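You operate a simulated robot arm through the tools that you are given. There is no shell and no other tool.

You are at the controls of a simulated robot arm. One attempt, no reset.

TASK
Clamp the brick, rub its crust off with the stone, unclamp it.
Fine: put the stone back; the hand-shut clamp holds it lightly, about 6 N. What is to be rubbed or washed off counts as gone when no trace of it is left.

It is judged by the outcome, as a careful person would: the job done as asked, and still so three seconds after it is handed in. It fails if anything else is knocked over, pushed out of place, dropped, spilled or broken.

THE ROBOT
A 7-joint arm with a two-finger gripper, fixed in place. Base frame: the origin is at the foot of the arm, x ahead of it, y to its left, z up; the work surface is at about z = 0.9. Lengths are in m, angles in rad, forces in N, time in s.
With the tool pointing down near the work surface it reaches from about 0.34 to 0.72 m from the base axis. Its first joint turns from -1.152 to 1.152 rad. Payload 2.45 kg.
The tool frame sits at the grasp point between the pads (the TCP): z along the fingers, y along the line on which they close. The tips reach 0.026 m beyond it. The gripper opens to 0.096 m. The gripper's body begins 0.069 m behind the TCP.
Orientation is told as [roll, pitch, yaw] about the base's x, y, z axes, in that order, counted from this pose: with the fingers straight down and closing along the base's y, the tool's x points along the base's -x, its y along +y and its z along -z.

THE INTERFACE
- The arm moves only by the tool move_arm. Its arguments are lists of equal length, an entry for each row: "delta_pos": the shift along the tool's x, y, z in mm, a list of three; "delta_rot": the turn, a rotation vector about the tool's x, y, z in rad, a list of three; "claw": the finger opening in mm, from 0 to 96. In form: {"delta_pos": [[x, y, z], ...], "delta_rot": [[rx, ry, rz], ...], "claw": [claw, ...]}. A call has 1 to 20 rows; each row shifts and turns the commanded pose from where the row before left it, along the tool's axes as they then stand. A row lasts 0.2 s, in which the tool goes at most 0.05 m and 0.15 rad; a call with a longer step from one row to the next is refused whole, and so is a gripper value outside its range. Where a pose cannot be reached the arm comes as near as it can. A force on the tool above 50 N (or 10 N above the force at the start of the call, whichever is more), or a blocked arm, ends the call early, and 0.2 s more pass. Each finger halts on what it meets, pressing with about 22 N; the grip force reading is that of the motor and also rises with nothing between the fingers. The clock runs only during rows and for 0.2 s after the last one: add rows that do not move to give the fingers time. The reply holds the time, the measured pose of the TCP, the force on the tool along the base axes, the opening and the grip force, in the units named above and with some noise, with the torque about the TCP (base axes, N m) and any sound that the robot's microphone picked up, and new pictures: "show" is both (left out), scene, wrist or none.
- Cameras (640 x 400 px; columns grow to the right, rows downward): "scene" is fixed at [0.1672, -0.3923, 1.4236]; the picture's right is [0.75, -0.66, 0.00], its down [-0.38, -0.44, -0.81] and it looks along [0.53, 0.61, -0.58] (base axes); focal length 324 px, centre (320, 200). "wrist" rides on the gripper at [0.082, 0.003, -0.098] in the tool frame; the picture's right is [-0.04, 1.00, 0.00], its down [-0.73, -0.03, -0.68] and it looks along [-0.68, -0.03, 0.73] (tool axes); focal length 256 px, centre (320, 200). There is no depth. A picture from a camera that has moved, and an enlarged one, comes with that camera's place and axes in the base frame and with its lens.
- zoom(camera, box): a new picture of the part [left, top, right, bottom] of that camera's present view, enlarged. The clock stands still meanwhile.
- job_done(): hands the job in; it is judged then, once.

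Places have to be worked out from the pictures, the camera data and where the tool is seen. Open the gripper and draw the arm clear of the work before you hand the job in, unless the task says otherwise.

The tools are called after "Call:" as name(argument=value, ...) on one line, values as JSON. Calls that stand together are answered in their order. move_arm: Moves the arm, as the interface text tells. Its arguments: {"type":"object","properties":{"delta_pos":{"type":"array"},"delta_rot":{"type":"array"},"claw":{"type":"array"},"show":{"type":"string","enum":["both","scene","wrist","none"]}},"required":["delta_pos","delta_rot","claw"]} The other tools are called the same way: zoom (camera, box) takes an enlarged picture of a part of a camera's view; job_done () hands the job in.

At the start:

```text
t: 0.0
position: [0.375, -0.2385, 1.2273]
orientation: [0.0, 0.0, 0.001]
contact_force: [0.2, 0.1, -0.1]
moment: [0.0, 0.0, -0.01]
opening: 0.0957
grasp_force: 0.1
```

scene: 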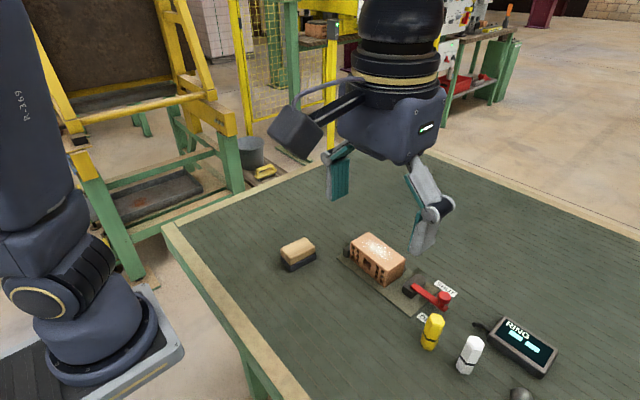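
wrist: 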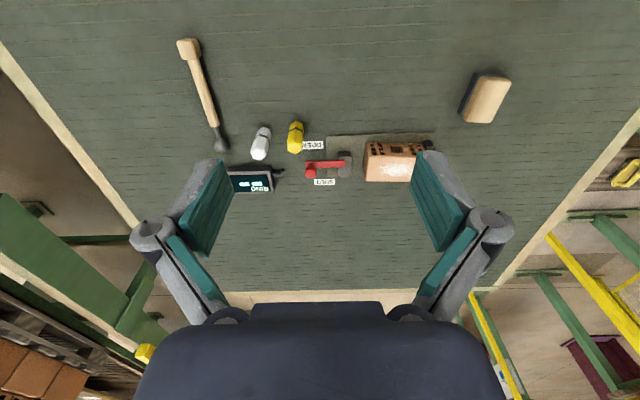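

The pictures show a brick on a plate with a red-handled clamp, and a stone (tan/dark block) to its left. I'll zoom in to see the details before moving.

Call:
zoom(camera="scene", box=[320, 220, 480, 330])

Call:
zoom(camera="scene", box=[260, 220, 360, 290])

Call:
zoom(camera="wrist", box=[280, 110, 460, 210])

Call:
zoom(camera="wrist", box=[430, 50, 550, 140])

```text
3.64 times, centred on (400, 275) of scene
camera zoom: at [0.1672, -0.3923, 1.4236], right [0.75, -0.66, 0.0], down [-0.38, -0.44, -0.81], along [0.53, 0.61, -0.58], focal length 1178 px, centre (29, -73)
```

zoom: 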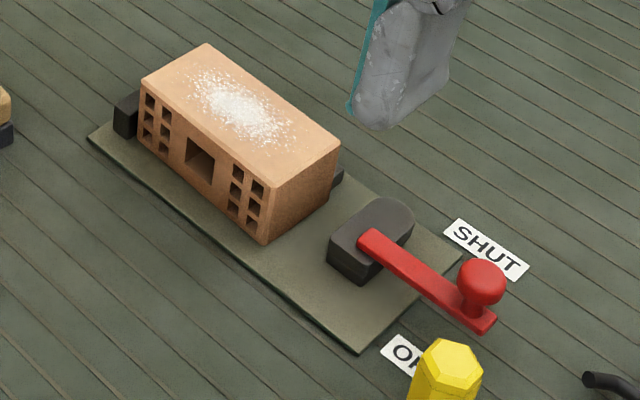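

```text
5.71 times, centred on (310, 255) of scene
camera zoom: at [0.1672, -0.3923, 1.4236], right [0.75, -0.66, 0.0], down [-0.38, -0.44, -0.81], along [0.53, 0.61, -0.58], focal length 1851 px, centre (377, -114)
```

zoom: 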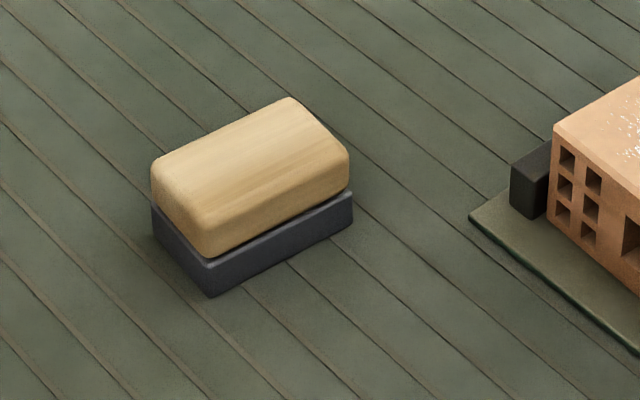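

```text
3.56 times, centred on (370, 160) of wrist
camera zoom: at [0.2934, -0.2357, 1.3259], right [0.04, 1.0, 0.0], down [0.73, -0.03, 0.68], along [0.68, -0.03, -0.73], focal length 910 px, centre (142, 342)
```

zoom: 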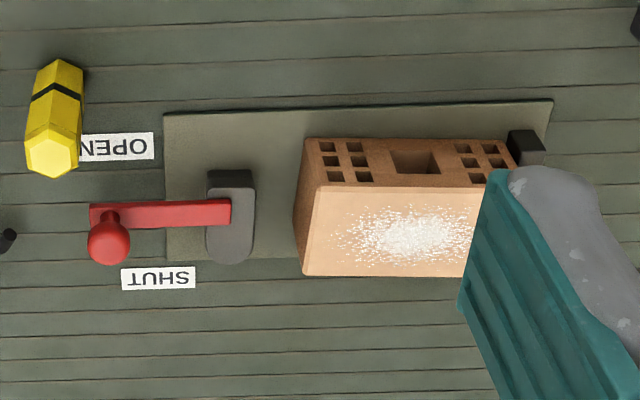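

```text
4.44 times, centred on (490, 95) of wrist
camera zoom: at [0.2934, -0.2357, 1.3259], right [0.04, 1.0, 0.0], down [0.73, -0.03, 0.68], along [0.68, -0.03, -0.73], focal length 1138 px, centre (-436, 667)
```

zoom: 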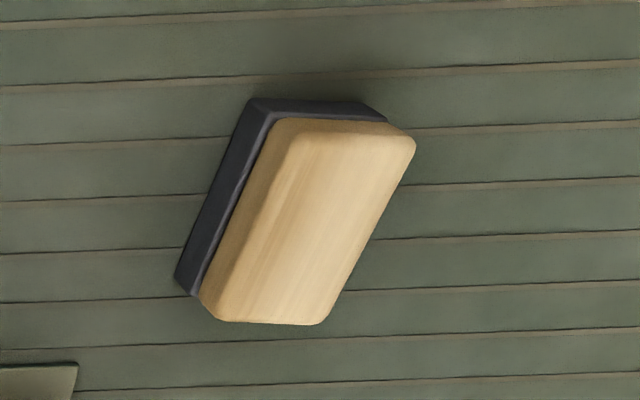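

The brick sits on a plate at about x 0.54–0.60, y −0.16 to −0.06. The lever pivot looks to be near (0.575, −0.205), with the handle pointing to −y between the OPEN and SHUT labels. I'll move the wrist camera closer for a clearer look at the clamp.

Call:
move_arm(delta_pos=[[-13, 10, 25], [-13, 10, 25], [-13, 10, 25], [-13, 10, 25], [-13, 10, 25], [-10, 8, 22], [0, 0, 0]], delta_rot=[[0, 0, 0], [0, 0, 0], [0, 0, 0], [0, 0, 0], [0, 0, 0], [0, 0, 0], [0, 0, 0]], claw=[96, 96, 96, 96, 96, 96, 96])

```text
t: 1.6
position: [0.4493, -0.1806, 1.0799]
orientation: [0.002, 0.001, 0.0]
contact_force: [-0.4, -0.2, 0.2]
moment: [0.0, -0.01, 0.0]
opening: 0.0958
grasp_force: 0.0
camera wrist: at [0.3688, -0.1768, 1.1785], right [0.04, 1.0, 0.0], down [0.73, -0.03, 0.68], along [0.68, -0.03, -0.73], focal length 256 px, centre (320, 200)
```

scene: 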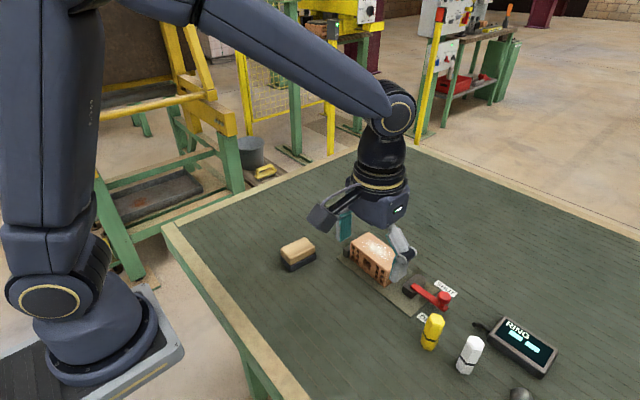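
wrist: 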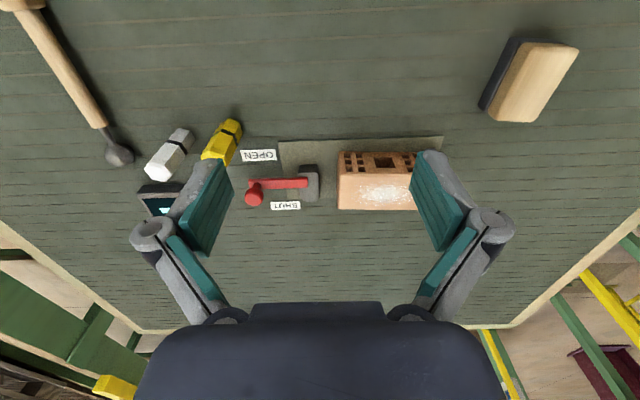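

Both the clamp and the brick show between the fingers. I'll zoom in on them.

Call:
zoom(camera="wrist", box=[230, 130, 340, 220])

Call:
zoom(camera="wrist", box=[310, 120, 450, 220])

Call:
zoom(camera="scene", box=[390, 260, 480, 330])

Call:
zoom(camera="wrist", box=[460, 20, 600, 140])

```text
4.44 times, centred on (285, 175) of wrist
camera zoom: at [0.3688, -0.1768, 1.1785], right [0.04, 1.0, 0.0], down [0.73, -0.03, 0.68], along [0.68, -0.03, -0.73], focal length 1138 px, centre (476, 311)
```

zoom: 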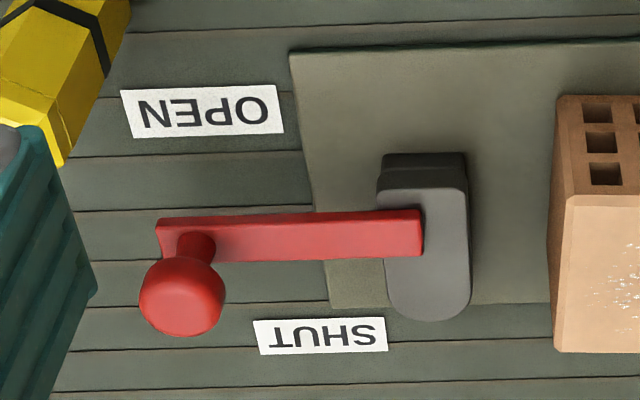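

```text
4.00 times, centred on (380, 170) of wrist
camera zoom: at [0.3688, -0.1768, 1.1785], right [0.04, 1.0, 0.0], down [0.73, -0.03, 0.68], along [0.68, -0.03, -0.73], focal length 1024 px, centre (80, 320)
```

zoom: 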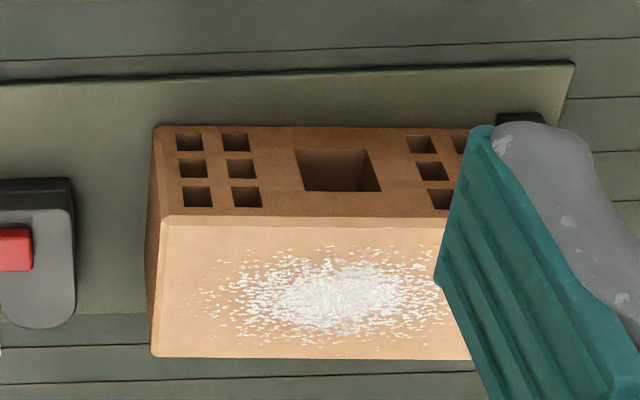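

```text
5.71 times, centred on (435, 295) of scene
camera zoom: at [0.1672, -0.3923, 1.4236], right [0.75, -0.66, 0.0], down [-0.38, -0.44, -0.81], along [0.53, 0.61, -0.58], focal length 1851 px, centre (-337, -343)
```

zoom: 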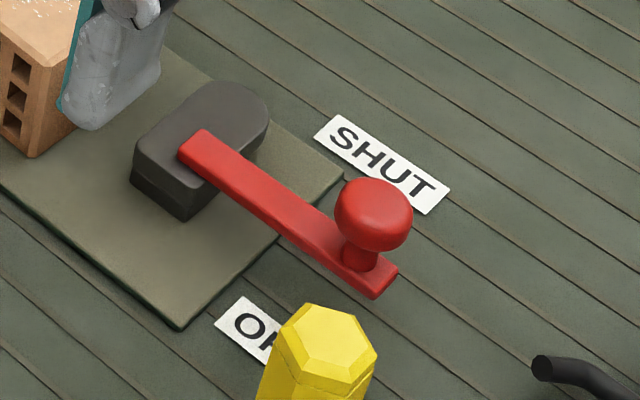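

```text
3.33 times, centred on (530, 80) of wrist
camera zoom: at [0.3688, -0.1768, 1.1785], right [0.04, 1.0, 0.0], down [0.73, -0.03, 0.68], along [0.68, -0.03, -0.73], focal length 853 px, centre (-380, 600)
```

zoom: 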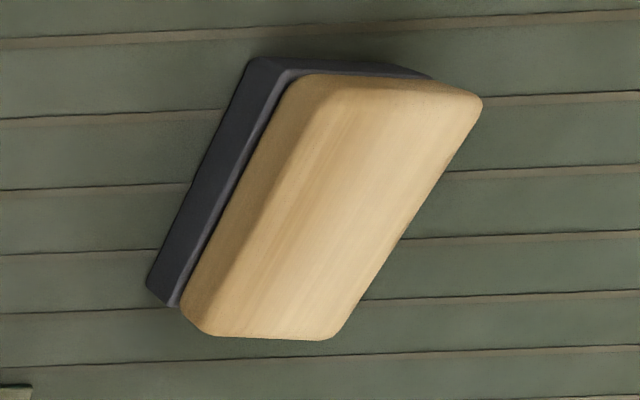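

The lever lies along −y: top at z≈0.931, knob (24 mm across) centred near (0.568, −0.264, 0.955). The pivot is near (0.57, −0.202), and turning it toward +x should swing the cam nose against the brick. I'll move above the knob and turn the hand −90° so the fingers straddle the lever.

Call:
move_arm(delta_pos=[[-24, -17, 4], [-24, -17, 4], [-24, -17, 4], [-24, -17, 4], [-22.7, -15.4, 4], [0, 0, 0], [0, 0, 0], [0, 0, 0], [0, 0, 0], [0, 0, 0], [0, 0, 0], [0, 0, 0], [0, 0, 0], [0, 0, 0], [0, 0, 0], [0, 0, 0], [0, 0, 0]], delta_rot=[[0, 0, 0], [0, 0, 0], [0, 0, 0], [0, 0, 0], [0, 0, 0], [0, 0, 0.1428], [0, 0, 0.1428], [0, 0, 0.1428], [0, 0, 0.1428], [0, 0, 0.1428], [0, 0, 0.1428], [0, 0, 0.1428], [0, 0, 0.1428], [0, 0, 0.1428], [0, 0, 0.1428], [0, 0, 0.1428], [0, 0, 0]], claw=[40, 40, 40, 40, 40, 40, 40, 40, 40, 40, 40, 40, 40, 40, 40, 40, 40])

```text
t: 5.2
position: [0.5688, -0.2642, 1.0605]
orientation: [0.001, 0.0, -1.572]
contact_force: [0.6, -0.8, -0.2]
moment: [-0.02, 0.01, -0.02]
opening: 0.0401
grasp_force: 0.0
camera wrist: at [0.5721, -0.183, 1.1586], right [1.0, -0.04, 0.0], down [-0.03, -0.73, 0.68], along [-0.03, -0.68, -0.73], focal length 256 px, centre (320, 200)
```

scene: 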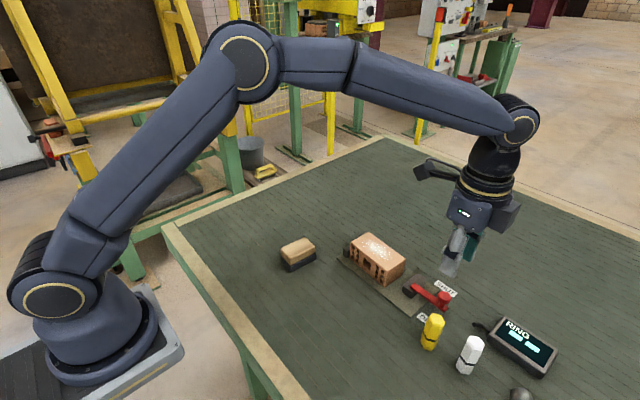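
wrist: 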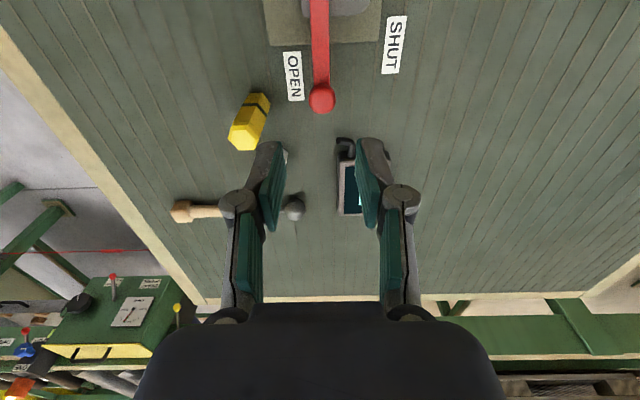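

The knob shows midway between the fingers and re-measures to about (0.570, −0.262). I'm lowering over it, with the tips stopping just above the lever bar.

Call:
move_arm(delta_pos=[[0, 0, 25], [0, 0, 25], [0, 0, 20], [0, 0, 15], [0, 0, 13], [0, 0, 0]], delta_rot=[[0, 0, 0], [0, 0, 0], [0, 0, 0], [0, 0, 0], [0, 0, 0], [0, 0, 0]], claw=[40, 40, 40, 40, 40, 40])

```text
t: 6.6
position: [0.5682, -0.2633, 0.9615]
orientation: [0.0, 0.001, -1.571]
contact_force: [-0.4, 0.7, 0.8]
moment: [-0.02, 0.02, -0.02]
opening: 0.0399
grasp_force: 0.1
camera wrist: at [0.5719, -0.1832, 1.0606], right [1.0, -0.04, 0.0], down [-0.03, -0.73, 0.68], along [-0.03, -0.68, -0.73], focal length 256 px, centre (320, 200)
```

scene: 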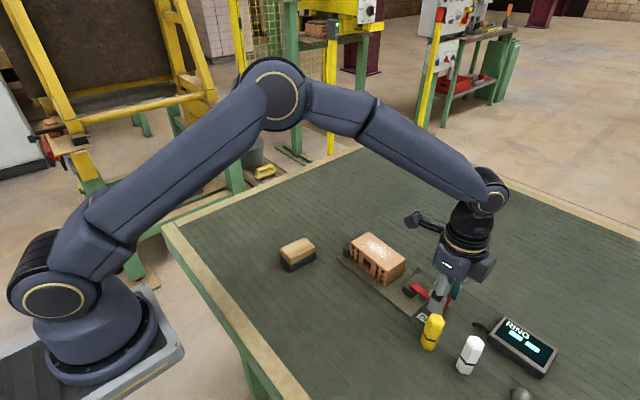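
wrist: 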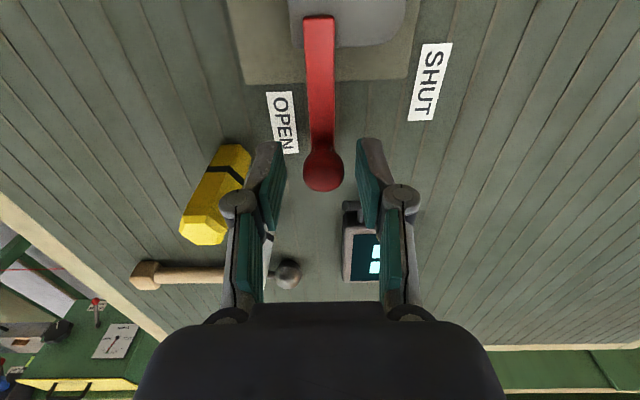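

The knob is centred between the fingers. I'll narrow the cage around it without gripping hard, and swing the lever along its arc toward SHUT in a first stage of about 0.5 rad.

Call:
move_arm(delta_pos=[[0, 0, 0], [0, 0, 0], [0.28, 5.64, 0], [0.28, 5.64, 0], [0.28, 5.64, 0], [0.28, 5.64, 0], [0.28, 5.64, 0], [0, 0, 0]], delta_rot=[[0, 0, 0], [0, 0, 0], [0, 0, -0.1], [0, 0, -0.1], [0, 0, -0.1], [0, 0, -0.1], [0, 0, -0.1], [0, 0, 0]], claw=[30, 30, 30, 30, 30, 30, 30, 30])

```text
t: 8.4
position: [0.5958, -0.2576, 0.962]
orientation: [0.0, -0.001, -1.069]
contact_force: [-0.5, -0.2, -0.2]
moment: [0.04, 0.01, 0.02]
opening: 0.0301
grasp_force: 0.2
camera wrist: at [0.5594, -0.1848, 1.0604], right [0.9, 0.45, 0.0], down [0.33, -0.66, 0.68], along [0.3, -0.61, -0.73], focal length 256 px, centre (320, 200)
```

scene: 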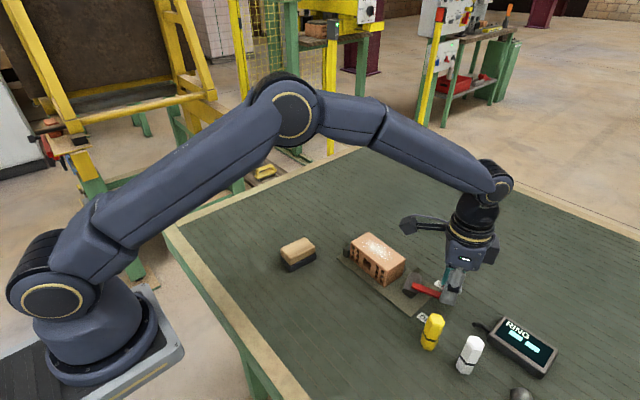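
wrist: 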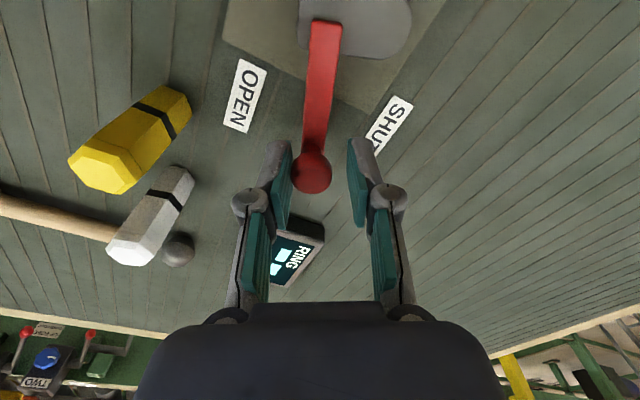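

The lever follows freely with no resistance, and the cam turns with it. I'll carry on another 0.5 rad.

Call:
move_arm(delta_pos=[[0.28, 5.64, 0], [0.28, 5.64, 0], [0.28, 5.64, 0], [0.28, 5.64, 0], [0.28, 5.64, 0], [0, 0, 0]], delta_rot=[[0, 0, -0.1], [0, 0, -0.1], [0, 0, -0.1], [0, 0, -0.1], [0, 0, -0.1], [0, 0, 0]], claw=[30, 30, 30, 30, 30, 30])

```text
t: 9.8
position: [0.6153, -0.2387, 0.9628]
orientation: [0.001, -0.001, -0.57]
contact_force: [-0.1, 0.6, -0.4]
moment: [-0.01, 0.04, -0.01]
opening: 0.0304
grasp_force: 0.4
camera wrist: at [0.5481, -0.1918, 1.0609], right [0.57, 0.82, 0.0], down [0.6, -0.42, 0.68], along [0.56, -0.39, -0.73], focal length 256 px, centre (320, 200)
```

scene: 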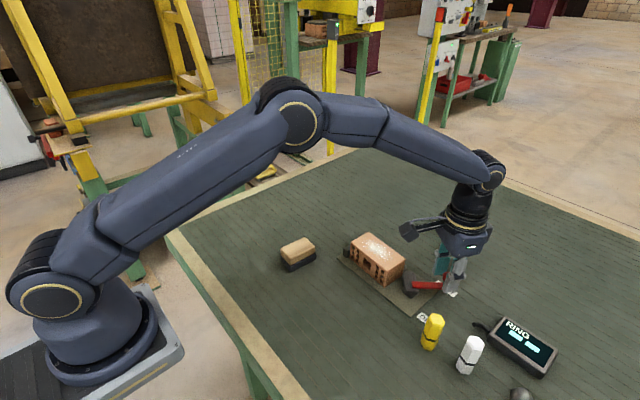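
wrist: 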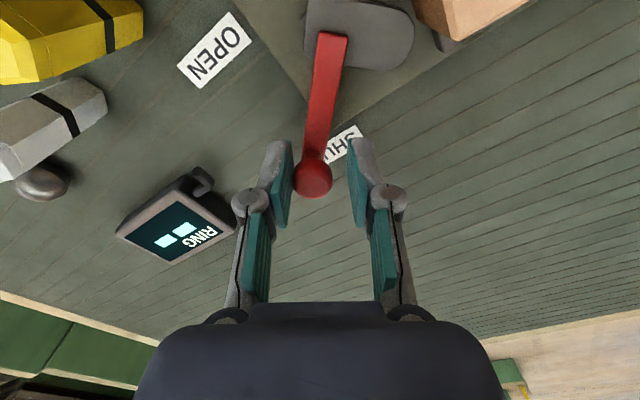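

There's still no resistance, and the cam nose is nearing the brick. I'll continue in smaller steps and watch the force.

Call:
move_arm(delta_pos=[[0.07, 2.82, 0], [0.07, 2.82, 0], [0.07, 2.82, 0], [0.07, 2.82, 0], [0, 0, 0]], delta_rot=[[0, 0, -0.05], [0, 0, -0.05], [0, 0, -0.05], [0, 0, -0.05], [0, 0, 0]], claw=[30, 30, 30, 30, 30])

Call:
zoom(camera="wrist", box=[280, 0, 480, 125])

```text
t: 11.0
position: [0.6202, -0.2274, 0.9624]
orientation: [0.001, -0.001, -0.37]
contact_force: [0.1, -0.6, -1.0]
moment: [0.0, -0.01, -0.03]
opening: 0.0304
grasp_force: 0.5
camera wrist: at [0.5463, -0.1957, 1.0612], right [0.4, 0.92, 0.0], down [0.67, -0.29, 0.68], along [0.62, -0.27, -0.73], focal length 256 px, centre (320, 200)
```

scene: 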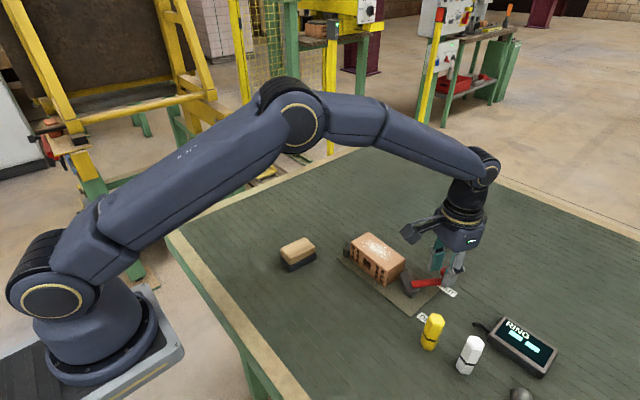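
wrist: 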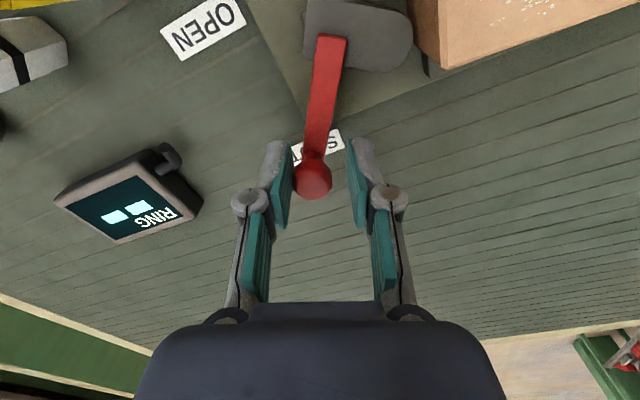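

```text
3.20 times, centred on (380, 62) of wrist
camera zoom: at [0.5463, -0.1957, 1.0612], right [0.4, 0.92, 0.0], down [0.67, -0.29, 0.68], along [0.62, -0.27, -0.73], focal length 819 px, centre (128, 640)
```

zoom: 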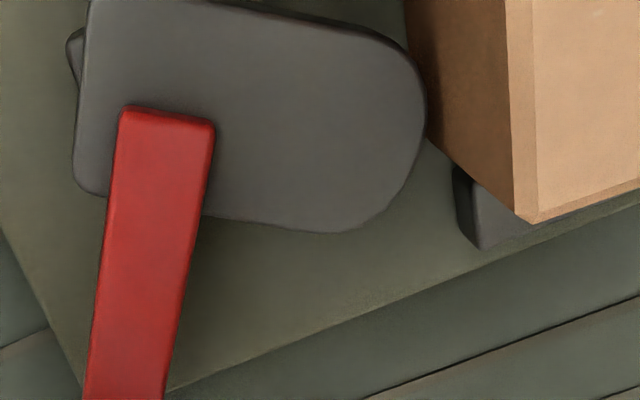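

The cam nose now looks almost at the brick's −y face. I'll take small steps and check the force readings each time.

Call:
move_arm(delta_pos=[[0.03, 1.7, 0], [0.03, 1.7, 0], [0.03, 1.7, 0], [0, 0, 0]], delta_rot=[[0, 0, -0.03], [0, 0, -0.03], [0, 0, -0.03], [0, 0, 0]], claw=[30, 30, 30, 30], show="wrist")

Call:
zoom(camera="wrist", box=[280, 0, 480, 125])

```text
t: 12.0
position: [0.6217, -0.2244, 0.9627]
orientation: [-0.001, 0.0, -0.279]
contact_force: [0.7, -0.3, -0.1]
moment: [-0.03, -0.03, 0.0]
opening: 0.0303
grasp_force: 0.5
camera wrist: at [0.5451, -0.1977, 1.0607], right [0.31, 0.95, 0.0], down [0.7, -0.23, 0.68], along [0.64, -0.21, -0.73], focal length 256 px, centre (320, 200)
```

wrist: 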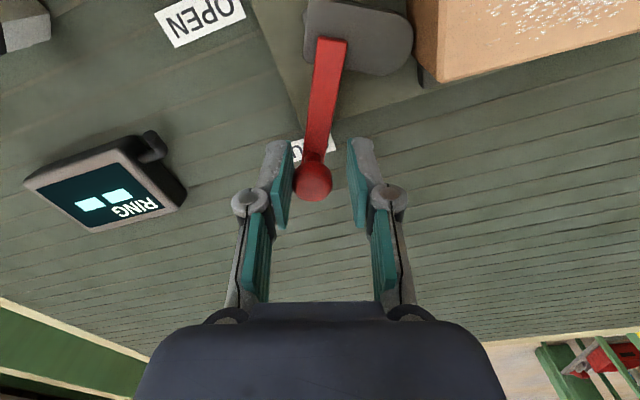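

```text
3.20 times, centred on (380, 62) of wrist
camera zoom: at [0.5451, -0.1977, 1.0607], right [0.31, 0.95, 0.0], down [0.7, -0.23, 0.68], along [0.64, -0.21, -0.73], focal length 819 px, centre (128, 640)
```

zoom: 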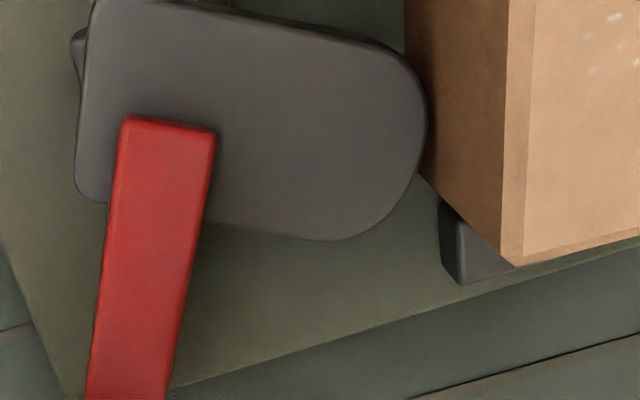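

No marked resistance yet. I'll keep going in small steps.

Call:
move_arm(delta_pos=[[0.03, 1.7, 0], [0.03, 1.7, 0], [0.03, 1.7, 0], [0, 0, 0]], delta_rot=[[0, 0, -0.03], [0, 0, -0.03], [0, 0, -0.03], [0, 0, 0]], claw=[30, 30, 30, 30], show="both")

Call:
zoom(camera="wrist", box=[280, 0, 480, 125])

Call:
zoom(camera="scene", box=[320, 220, 480, 320])

```text
t: 13.0
position: [0.6241, -0.2186, 0.9639]
orientation: [-0.001, 0.0, -0.19]
contact_force: [0.4, -0.2, -0.8]
moment: [0.01, 0.01, 0.0]
opening: 0.0302
grasp_force: 0.4
camera wrist: at [0.5447, -0.1999, 1.0606], right [0.23, 0.97, 0.0], down [0.71, -0.17, 0.68], along [0.66, -0.15, -0.73], focal length 256 px, centre (320, 200)
```

scene: 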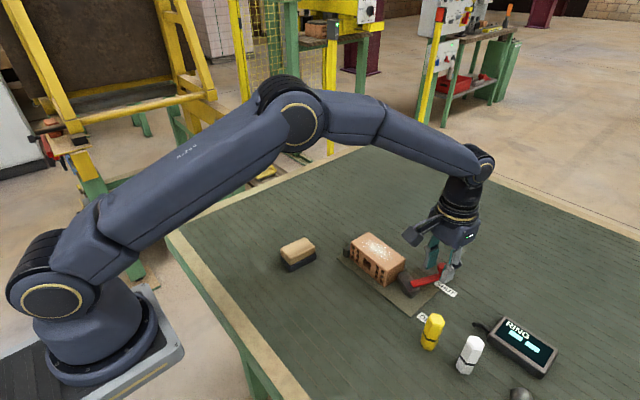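
wrist: 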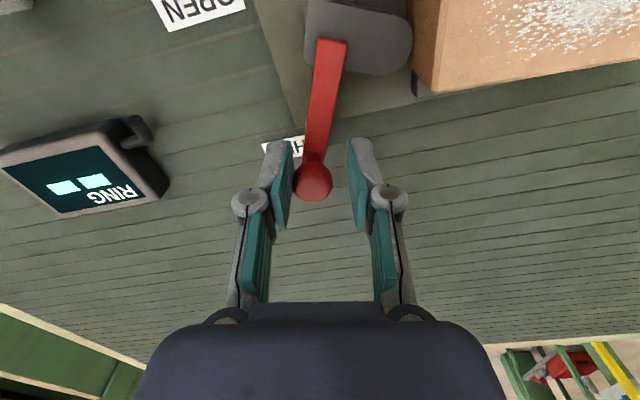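

```text
3.20 times, centred on (380, 62) of wrist
camera zoom: at [0.5447, -0.1999, 1.0606], right [0.23, 0.97, 0.0], down [0.71, -0.17, 0.68], along [0.66, -0.15, -0.73], focal length 819 px, centre (128, 640)
```

zoom: 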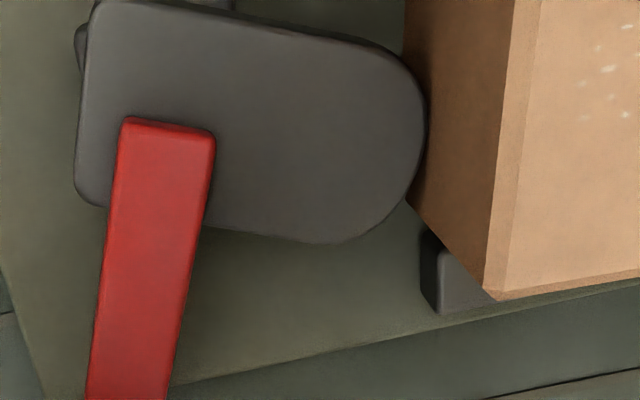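

```text
4.00 times, centred on (400, 270) of scene
camera zoom: at [0.1672, -0.3924, 1.4236], right [0.75, -0.66, 0.0], down [-0.38, -0.44, -0.81], along [0.53, 0.61, -0.58], focal length 1295 px, centre (0, -80)
```

zoom: 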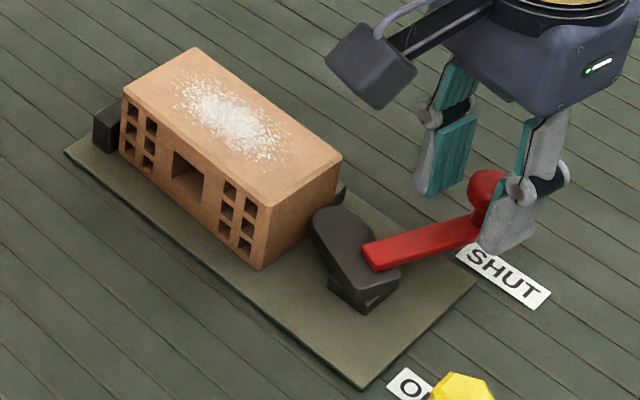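

The cam nose looks to be touching, or nearly touching, the brick. I'll continue in small steps.

Call:
move_arm(delta_pos=[[0.03, 1.7, 0], [0.03, 1.7, 0], [0, 0, 0]], delta_rot=[[0, 0, -0.03], [0, 0, -0.03], [0, 0, 0]], claw=[30, 30, 30], show="both")

Call:
zoom(camera="wrist", box=[280, 0, 480, 125])

Call:
zoom(camera="scene", box=[320, 220, 480, 320])

```text
t: 13.8
position: [0.6241, -0.2152, 0.9635]
orientation: [-0.001, 0.001, -0.13]
contact_force: [0.8, -0.6, 0.5]
moment: [-0.01, 0.01, 0.01]
opening: 0.0305
grasp_force: 0.1
camera wrist: at [0.544, -0.2014, 1.0613], right [0.17, 0.99, 0.0], down [0.72, -0.12, 0.68], along [0.67, -0.11, -0.73], focal length 256 px, centre (320, 200)
```

scene: 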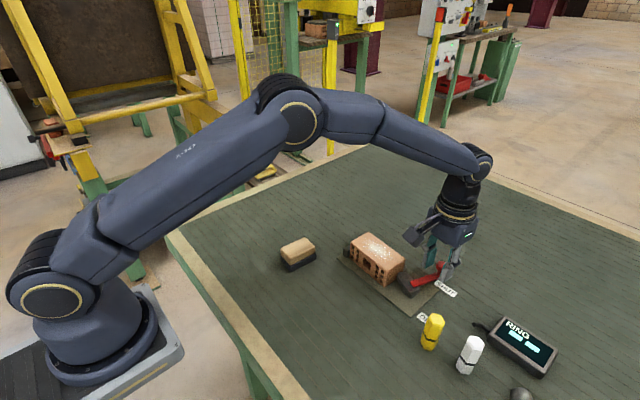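
wrist: 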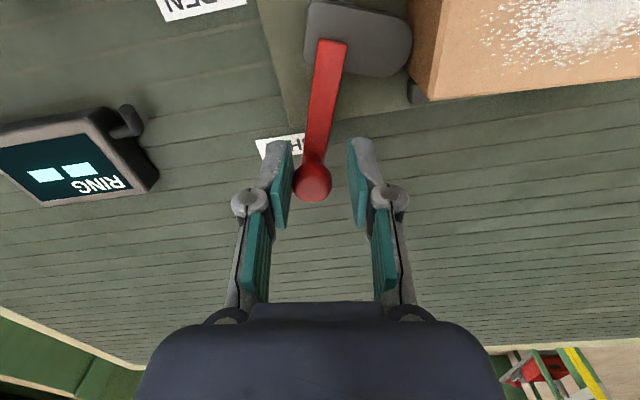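

```text
3.20 times, centred on (380, 62) of wrist
camera zoom: at [0.544, -0.2014, 1.0613], right [0.17, 0.99, 0.0], down [0.72, -0.12, 0.68], along [0.67, -0.11, -0.73], focal length 819 px, centre (128, 640)
```

zoom: 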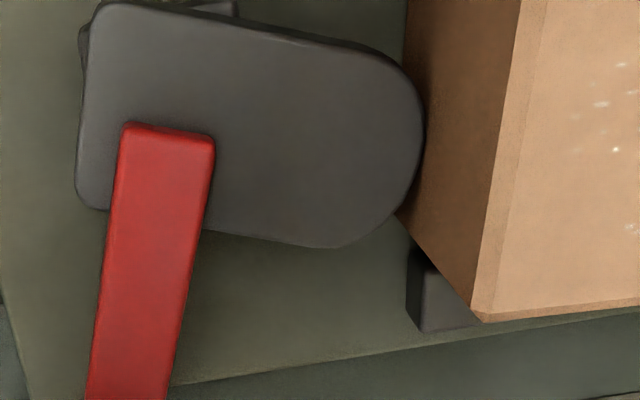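

```text
4.00 times, centred on (400, 270) of scene
camera zoom: at [0.1672, -0.3924, 1.4236], right [0.75, -0.66, 0.0], down [-0.38, -0.44, -0.81], along [0.53, 0.61, -0.58], focal length 1295 px, centre (0, -80)
```

zoom: 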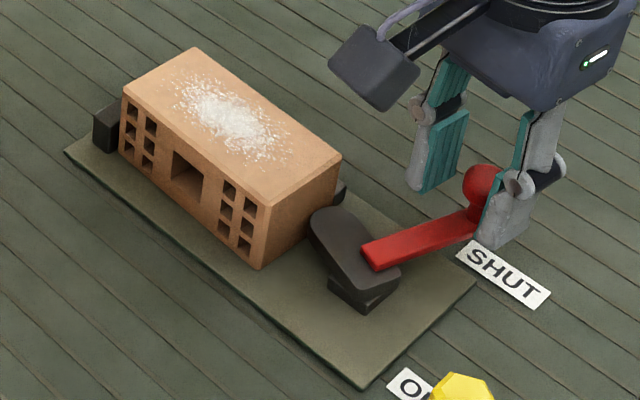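

The readings still show almost no resistance, and the lever needs a little more travel. I'll continue.

Call:
move_arm(delta_pos=[[0.03, 1.7, 0], [0.03, 1.7, 0], [0, 0, 0]], delta_rot=[[0, 0, -0.03], [0, 0, -0.03], [0, 0, 0]], claw=[30, 30, 30], show="both")

Call:
zoom(camera="wrist", box=[280, 0, 480, 125])

Call:
zoom(camera="scene", box=[320, 220, 480, 320])

```text
t: 14.6
position: [0.6241, -0.2113, 0.9628]
orientation: [0.0, -0.001, -0.069]
contact_force: [0.3, -0.4, -0.1]
moment: [-0.01, 0.02, 0.0]
opening: 0.0306
grasp_force: 0.6
camera wrist: at [0.5434, -0.2029, 1.061], right [0.11, 0.99, 0.0], down [0.73, -0.08, 0.68], along [0.67, -0.07, -0.73], focal length 256 px, centre (320, 200)
```

scene: 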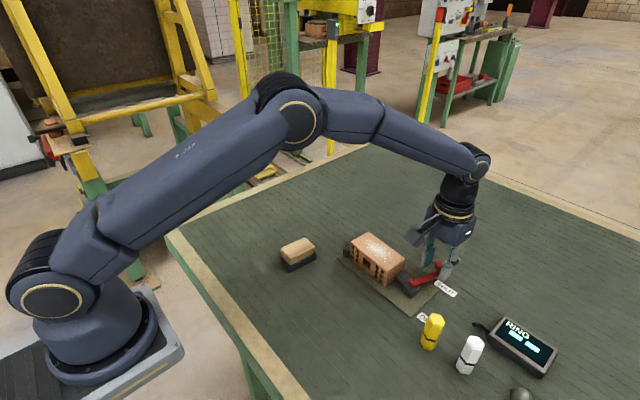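
wrist: 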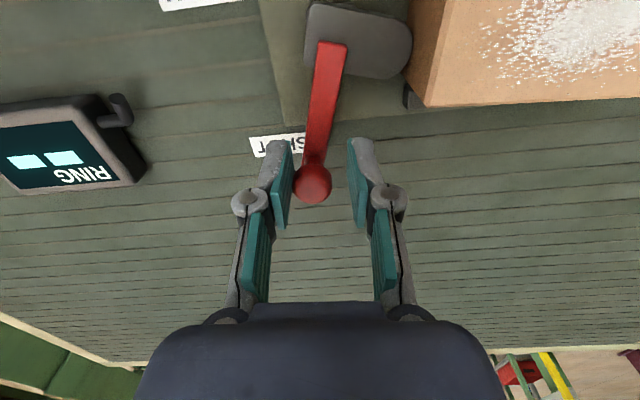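

```text
3.20 times, centred on (380, 62) of wrist
camera zoom: at [0.5434, -0.2029, 1.061], right [0.11, 0.99, 0.0], down [0.73, -0.08, 0.68], along [0.67, -0.07, -0.73], focal length 819 px, centre (128, 640)
```

zoom: 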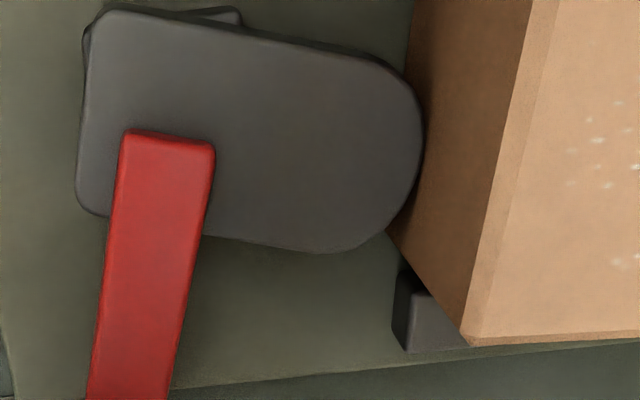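

```text
4.00 times, centred on (400, 270) of scene
camera zoom: at [0.1672, -0.3924, 1.4236], right [0.75, -0.66, 0.0], down [-0.38, -0.44, -0.81], along [0.53, 0.61, -0.58], focal length 1295 px, centre (0, -80)
```

zoom: 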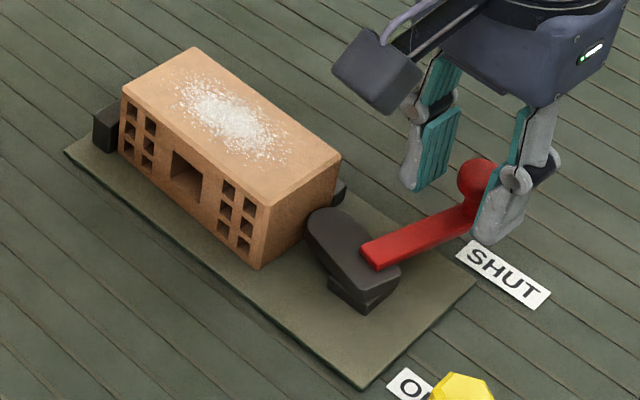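

Still free. I'll continue with more small steps.

Call:
move_arm(delta_pos=[[0.03, 1.7, 0], [0.03, 1.7, 0], [0.03, 1.7, 0], [0, 0, 0]], delta_rot=[[0, 0, -0.03], [0, 0, -0.03], [0, 0, -0.03], [0, 0, 0]], claw=[30, 30, 30, 30], show="scene")

Call:
zoom(camera="wrist", box=[280, 0, 480, 125])

Call:
zoom(camera="scene", box=[320, 220, 480, 320])

```text
t: 15.6
position: [0.624, -0.2066, 0.9626]
orientation: [-0.001, 0.0, 0.021]
contact_force: [0.3, -0.9, 0.5]
moment: [-0.01, 0.0, -0.02]
opening: 0.0306
grasp_force: 0.6
```

scene: 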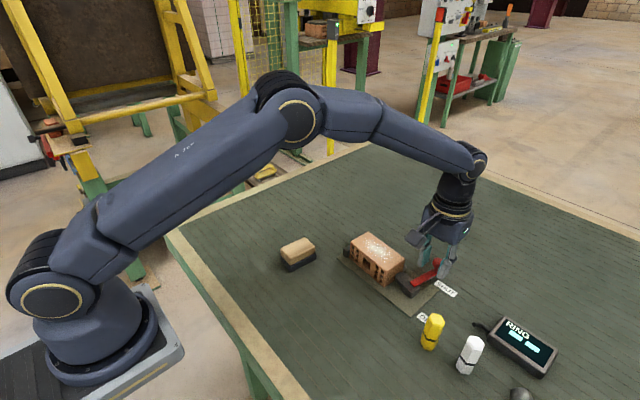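

```text
3.20 times, centred on (380, 62) of wrist
camera zoom: at [0.5433, -0.2049, 1.061], right [0.02, 1.0, 0.0], down [0.73, -0.01, 0.68], along [0.68, -0.01, -0.73], focal length 819 px, centre (128, 640)
```

zoom: 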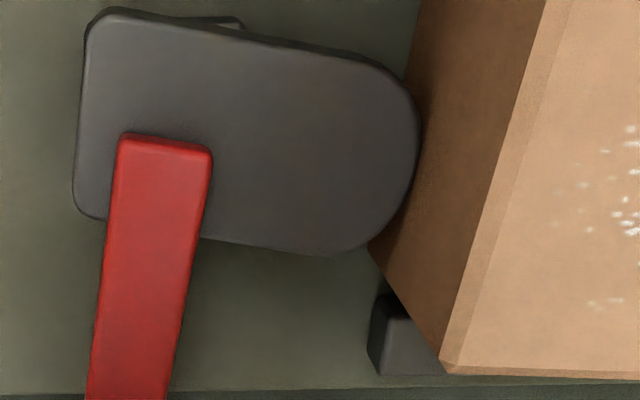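

```text
4.00 times, centred on (400, 270) of scene
camera zoom: at [0.1672, -0.3924, 1.4236], right [0.75, -0.66, 0.0], down [-0.38, -0.44, -0.81], along [0.53, 0.61, -0.58], focal length 1295 px, centre (0, -80)
```

zoom: 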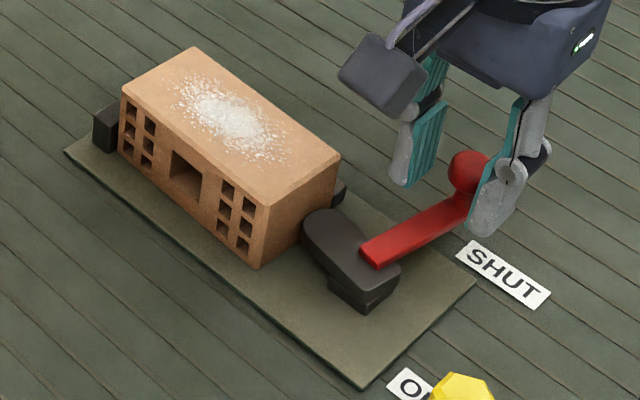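

By my measurement the lever is about 0.12 rad short of pointing straight along +x, and the nose is about 2 mm from the brick face. I'll continue gently.

Call:
move_arm(delta_pos=[[0.03, 1.7, 0], [0.03, 1.7, 0], [0.03, 1.7, 0], [0, 0, 0]], delta_rot=[[0, 0, -0.03], [0, 0, -0.03], [0, 0, -0.03], [0, 0, 0]], claw=[30, 30, 30, 30], show="scene")

Call:
zoom(camera="wrist", box=[280, 0, 480, 125])

Call:
zoom(camera="scene", box=[320, 220, 480, 320])

```text
t: 16.6
position: [0.6231, -0.2034, 0.9624]
orientation: [-0.001, 0.001, 0.108]
contact_force: [-2.7, -12.1, -4.8]
moment: [-0.08, 0.12, -0.15]
opening: 0.0372
grasp_force: 5.0
```

scene: 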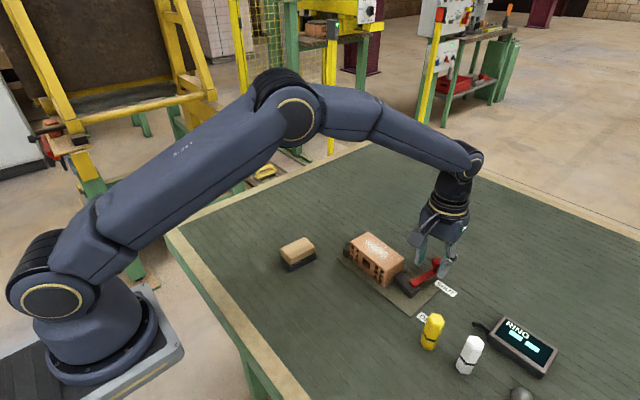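

```text
3.20 times, centred on (380, 62) of wrist
camera zoom: at [0.5428, -0.2078, 1.061], right [-0.07, 1.0, 0.0], down [0.73, 0.05, 0.68], along [0.68, 0.05, -0.74], focal length 819 px, centre (128, 640)
```

zoom: 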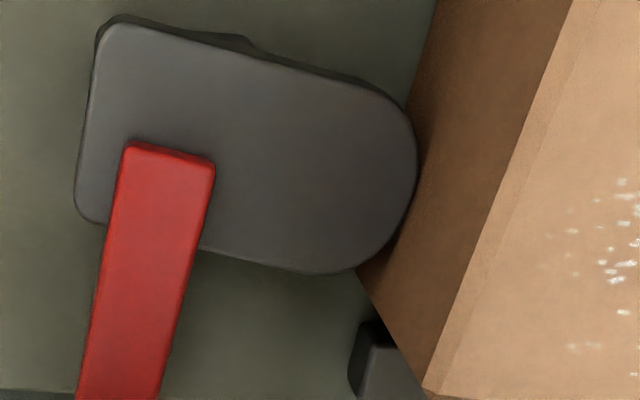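

```text
4.00 times, centred on (400, 270) of scene
camera zoom: at [0.1673, -0.3927, 1.4235], right [0.75, -0.66, 0.0], down [-0.38, -0.44, -0.81], along [0.53, 0.61, -0.58], focal length 1295 px, centre (0, -80)
```

zoom: 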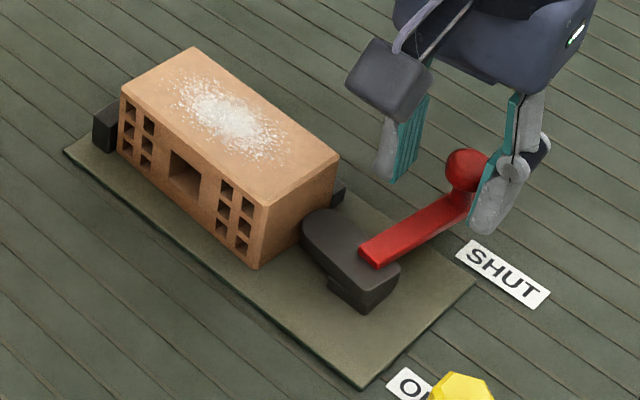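

Resistance has appeared: about 12 N at the knob, the nose against the brick, and the finger slightly back-driven. I'll back off a little to see whether the lever stays put.

Call:
move_arm(delta_pos=[[0.03, -1.7, 0], [0.03, -1.7, 0], [0, 0, 0]], delta_rot=[[0, 0, 0.03], [0, 0, 0.03], [0, 0, 0]], claw=[32, 32, 32], show="both")

Call:
zoom(camera="wrist", box=[280, 0, 480, 125])

Call:
zoom(camera="scene", box=[320, 220, 480, 320])

```text
t: 17.4
position: [0.6256, -0.2044, 0.9629]
orientation: [0.001, 0.0, 0.05]
contact_force: [0.9, -1.0, 0.5]
moment: [0.12, 0.09, 0.0]
opening: 0.0337
grasp_force: 1.6
camera wrist: at [0.5435, -0.2051, 1.0614], right [-0.01, 1.0, 0.0], down [0.73, 0.01, 0.68], along [0.68, 0.01, -0.73], focal length 256 px, centre (320, 200)
```

scene: 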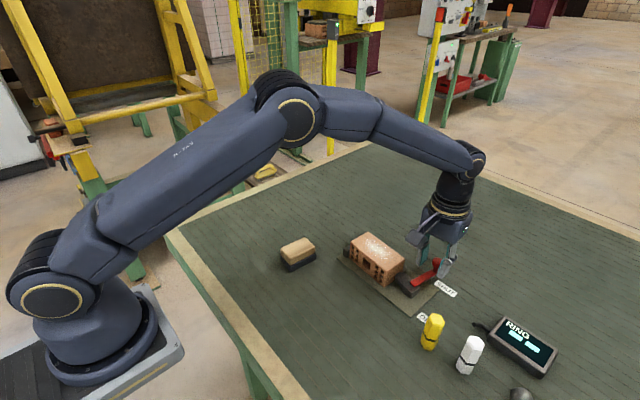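
wrist: 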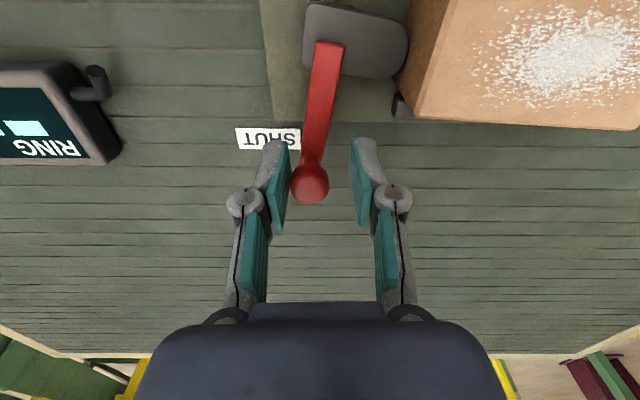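

```text
3.20 times, centred on (380, 62) of wrist
camera zoom: at [0.5435, -0.2051, 1.0614], right [-0.01, 1.0, 0.0], down [0.73, 0.01, 0.68], along [0.68, 0.01, -0.73], focal length 819 px, centre (128, 640)
```

zoom: 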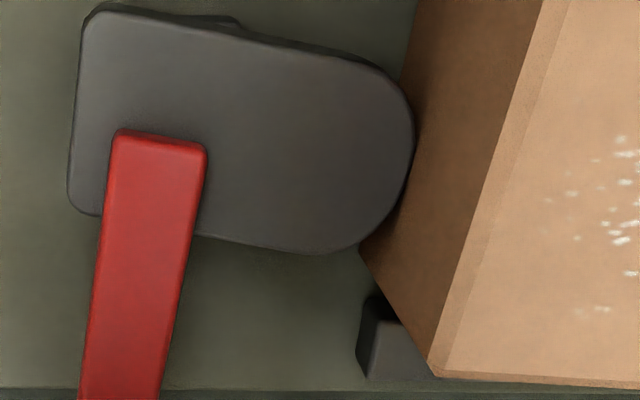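

```text
4.00 times, centred on (400, 270) of scene
camera zoom: at [0.1672, -0.3924, 1.4236], right [0.75, -0.66, 0.0], down [-0.38, -0.44, -0.81], along [0.53, 0.61, -0.58], focal length 1295 px, centre (0, -80)
```

zoom: 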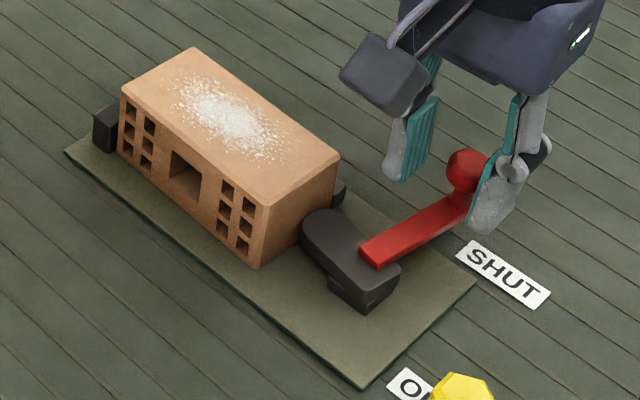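

The load is off and the lever has stayed where it was. I'll open the fingers wider so nothing touches the knob and zoom in to read the lever angle.

Call:
move_arm(delta_pos=[[0, 0, 0], [0, 0, 0], [0, 0, 0]], delta_rot=[[0, 0, 0], [0, 0, 0], [0, 0, 0]], claw=[46, 46, 46], show="both")

Call:
zoom(camera="scene", box=[390, 240, 470, 290])

Call:
zoom(camera="wrist", box=[270, 0, 430, 220])

```text
t: 18.2
position: [0.6241, -0.206, 0.9636]
orientation: [0.0, 0.0, 0.048]
contact_force: [0.7, 0.3, 0.8]
moment: [0.01, -0.01, 0.02]
opening: 0.0463
grasp_force: 0.1
camera wrist: at [0.5431, -0.2057, 1.0611], right [-0.01, 1.0, 0.0], down [0.73, 0.01, 0.68], along [0.68, 0.01, -0.73], focal length 256 px, centre (320, 200)
```

scene: 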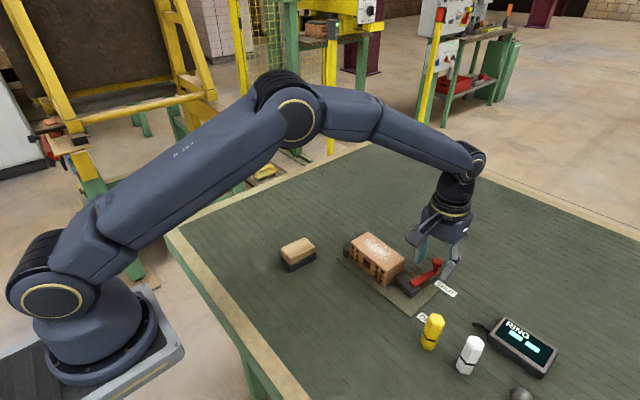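
wrist: 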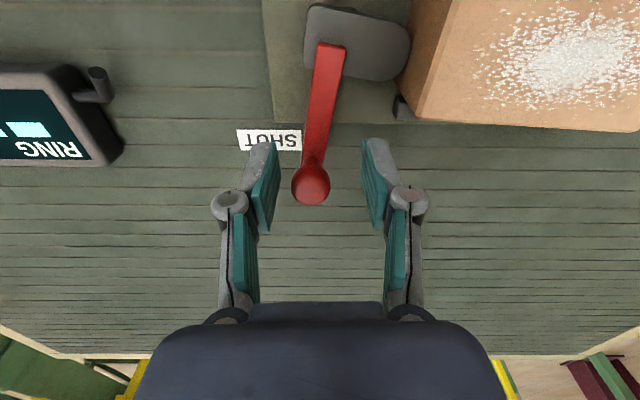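

```text
8.00 times, centred on (430, 265) of scene
camera zoom: at [0.1672, -0.3923, 1.4236], right [0.75, -0.66, 0.0], down [-0.38, -0.44, -0.81], along [0.53, 0.61, -0.58], focal length 2591 px, centre (-560, -320)
```

zoom: 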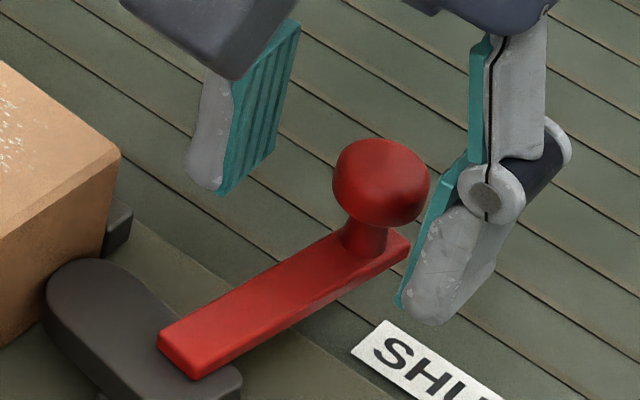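

```text
1.82 times, centred on (350, 110) of wrist
camera zoom: at [0.5431, -0.2057, 1.0611], right [-0.01, 1.0, 0.0], down [0.73, 0.01, 0.68], along [0.68, 0.01, -0.73], focal length 465 px, centre (266, 364)
```

zoom: 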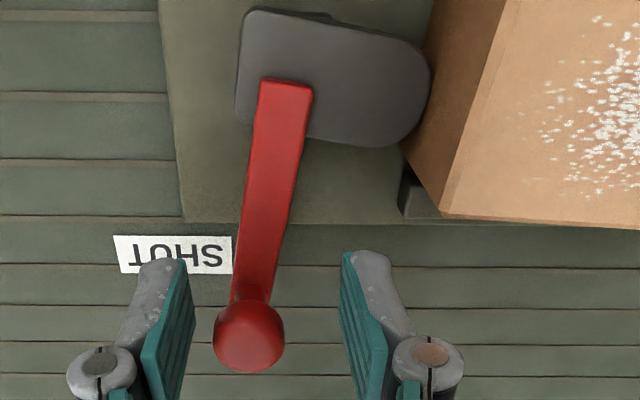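

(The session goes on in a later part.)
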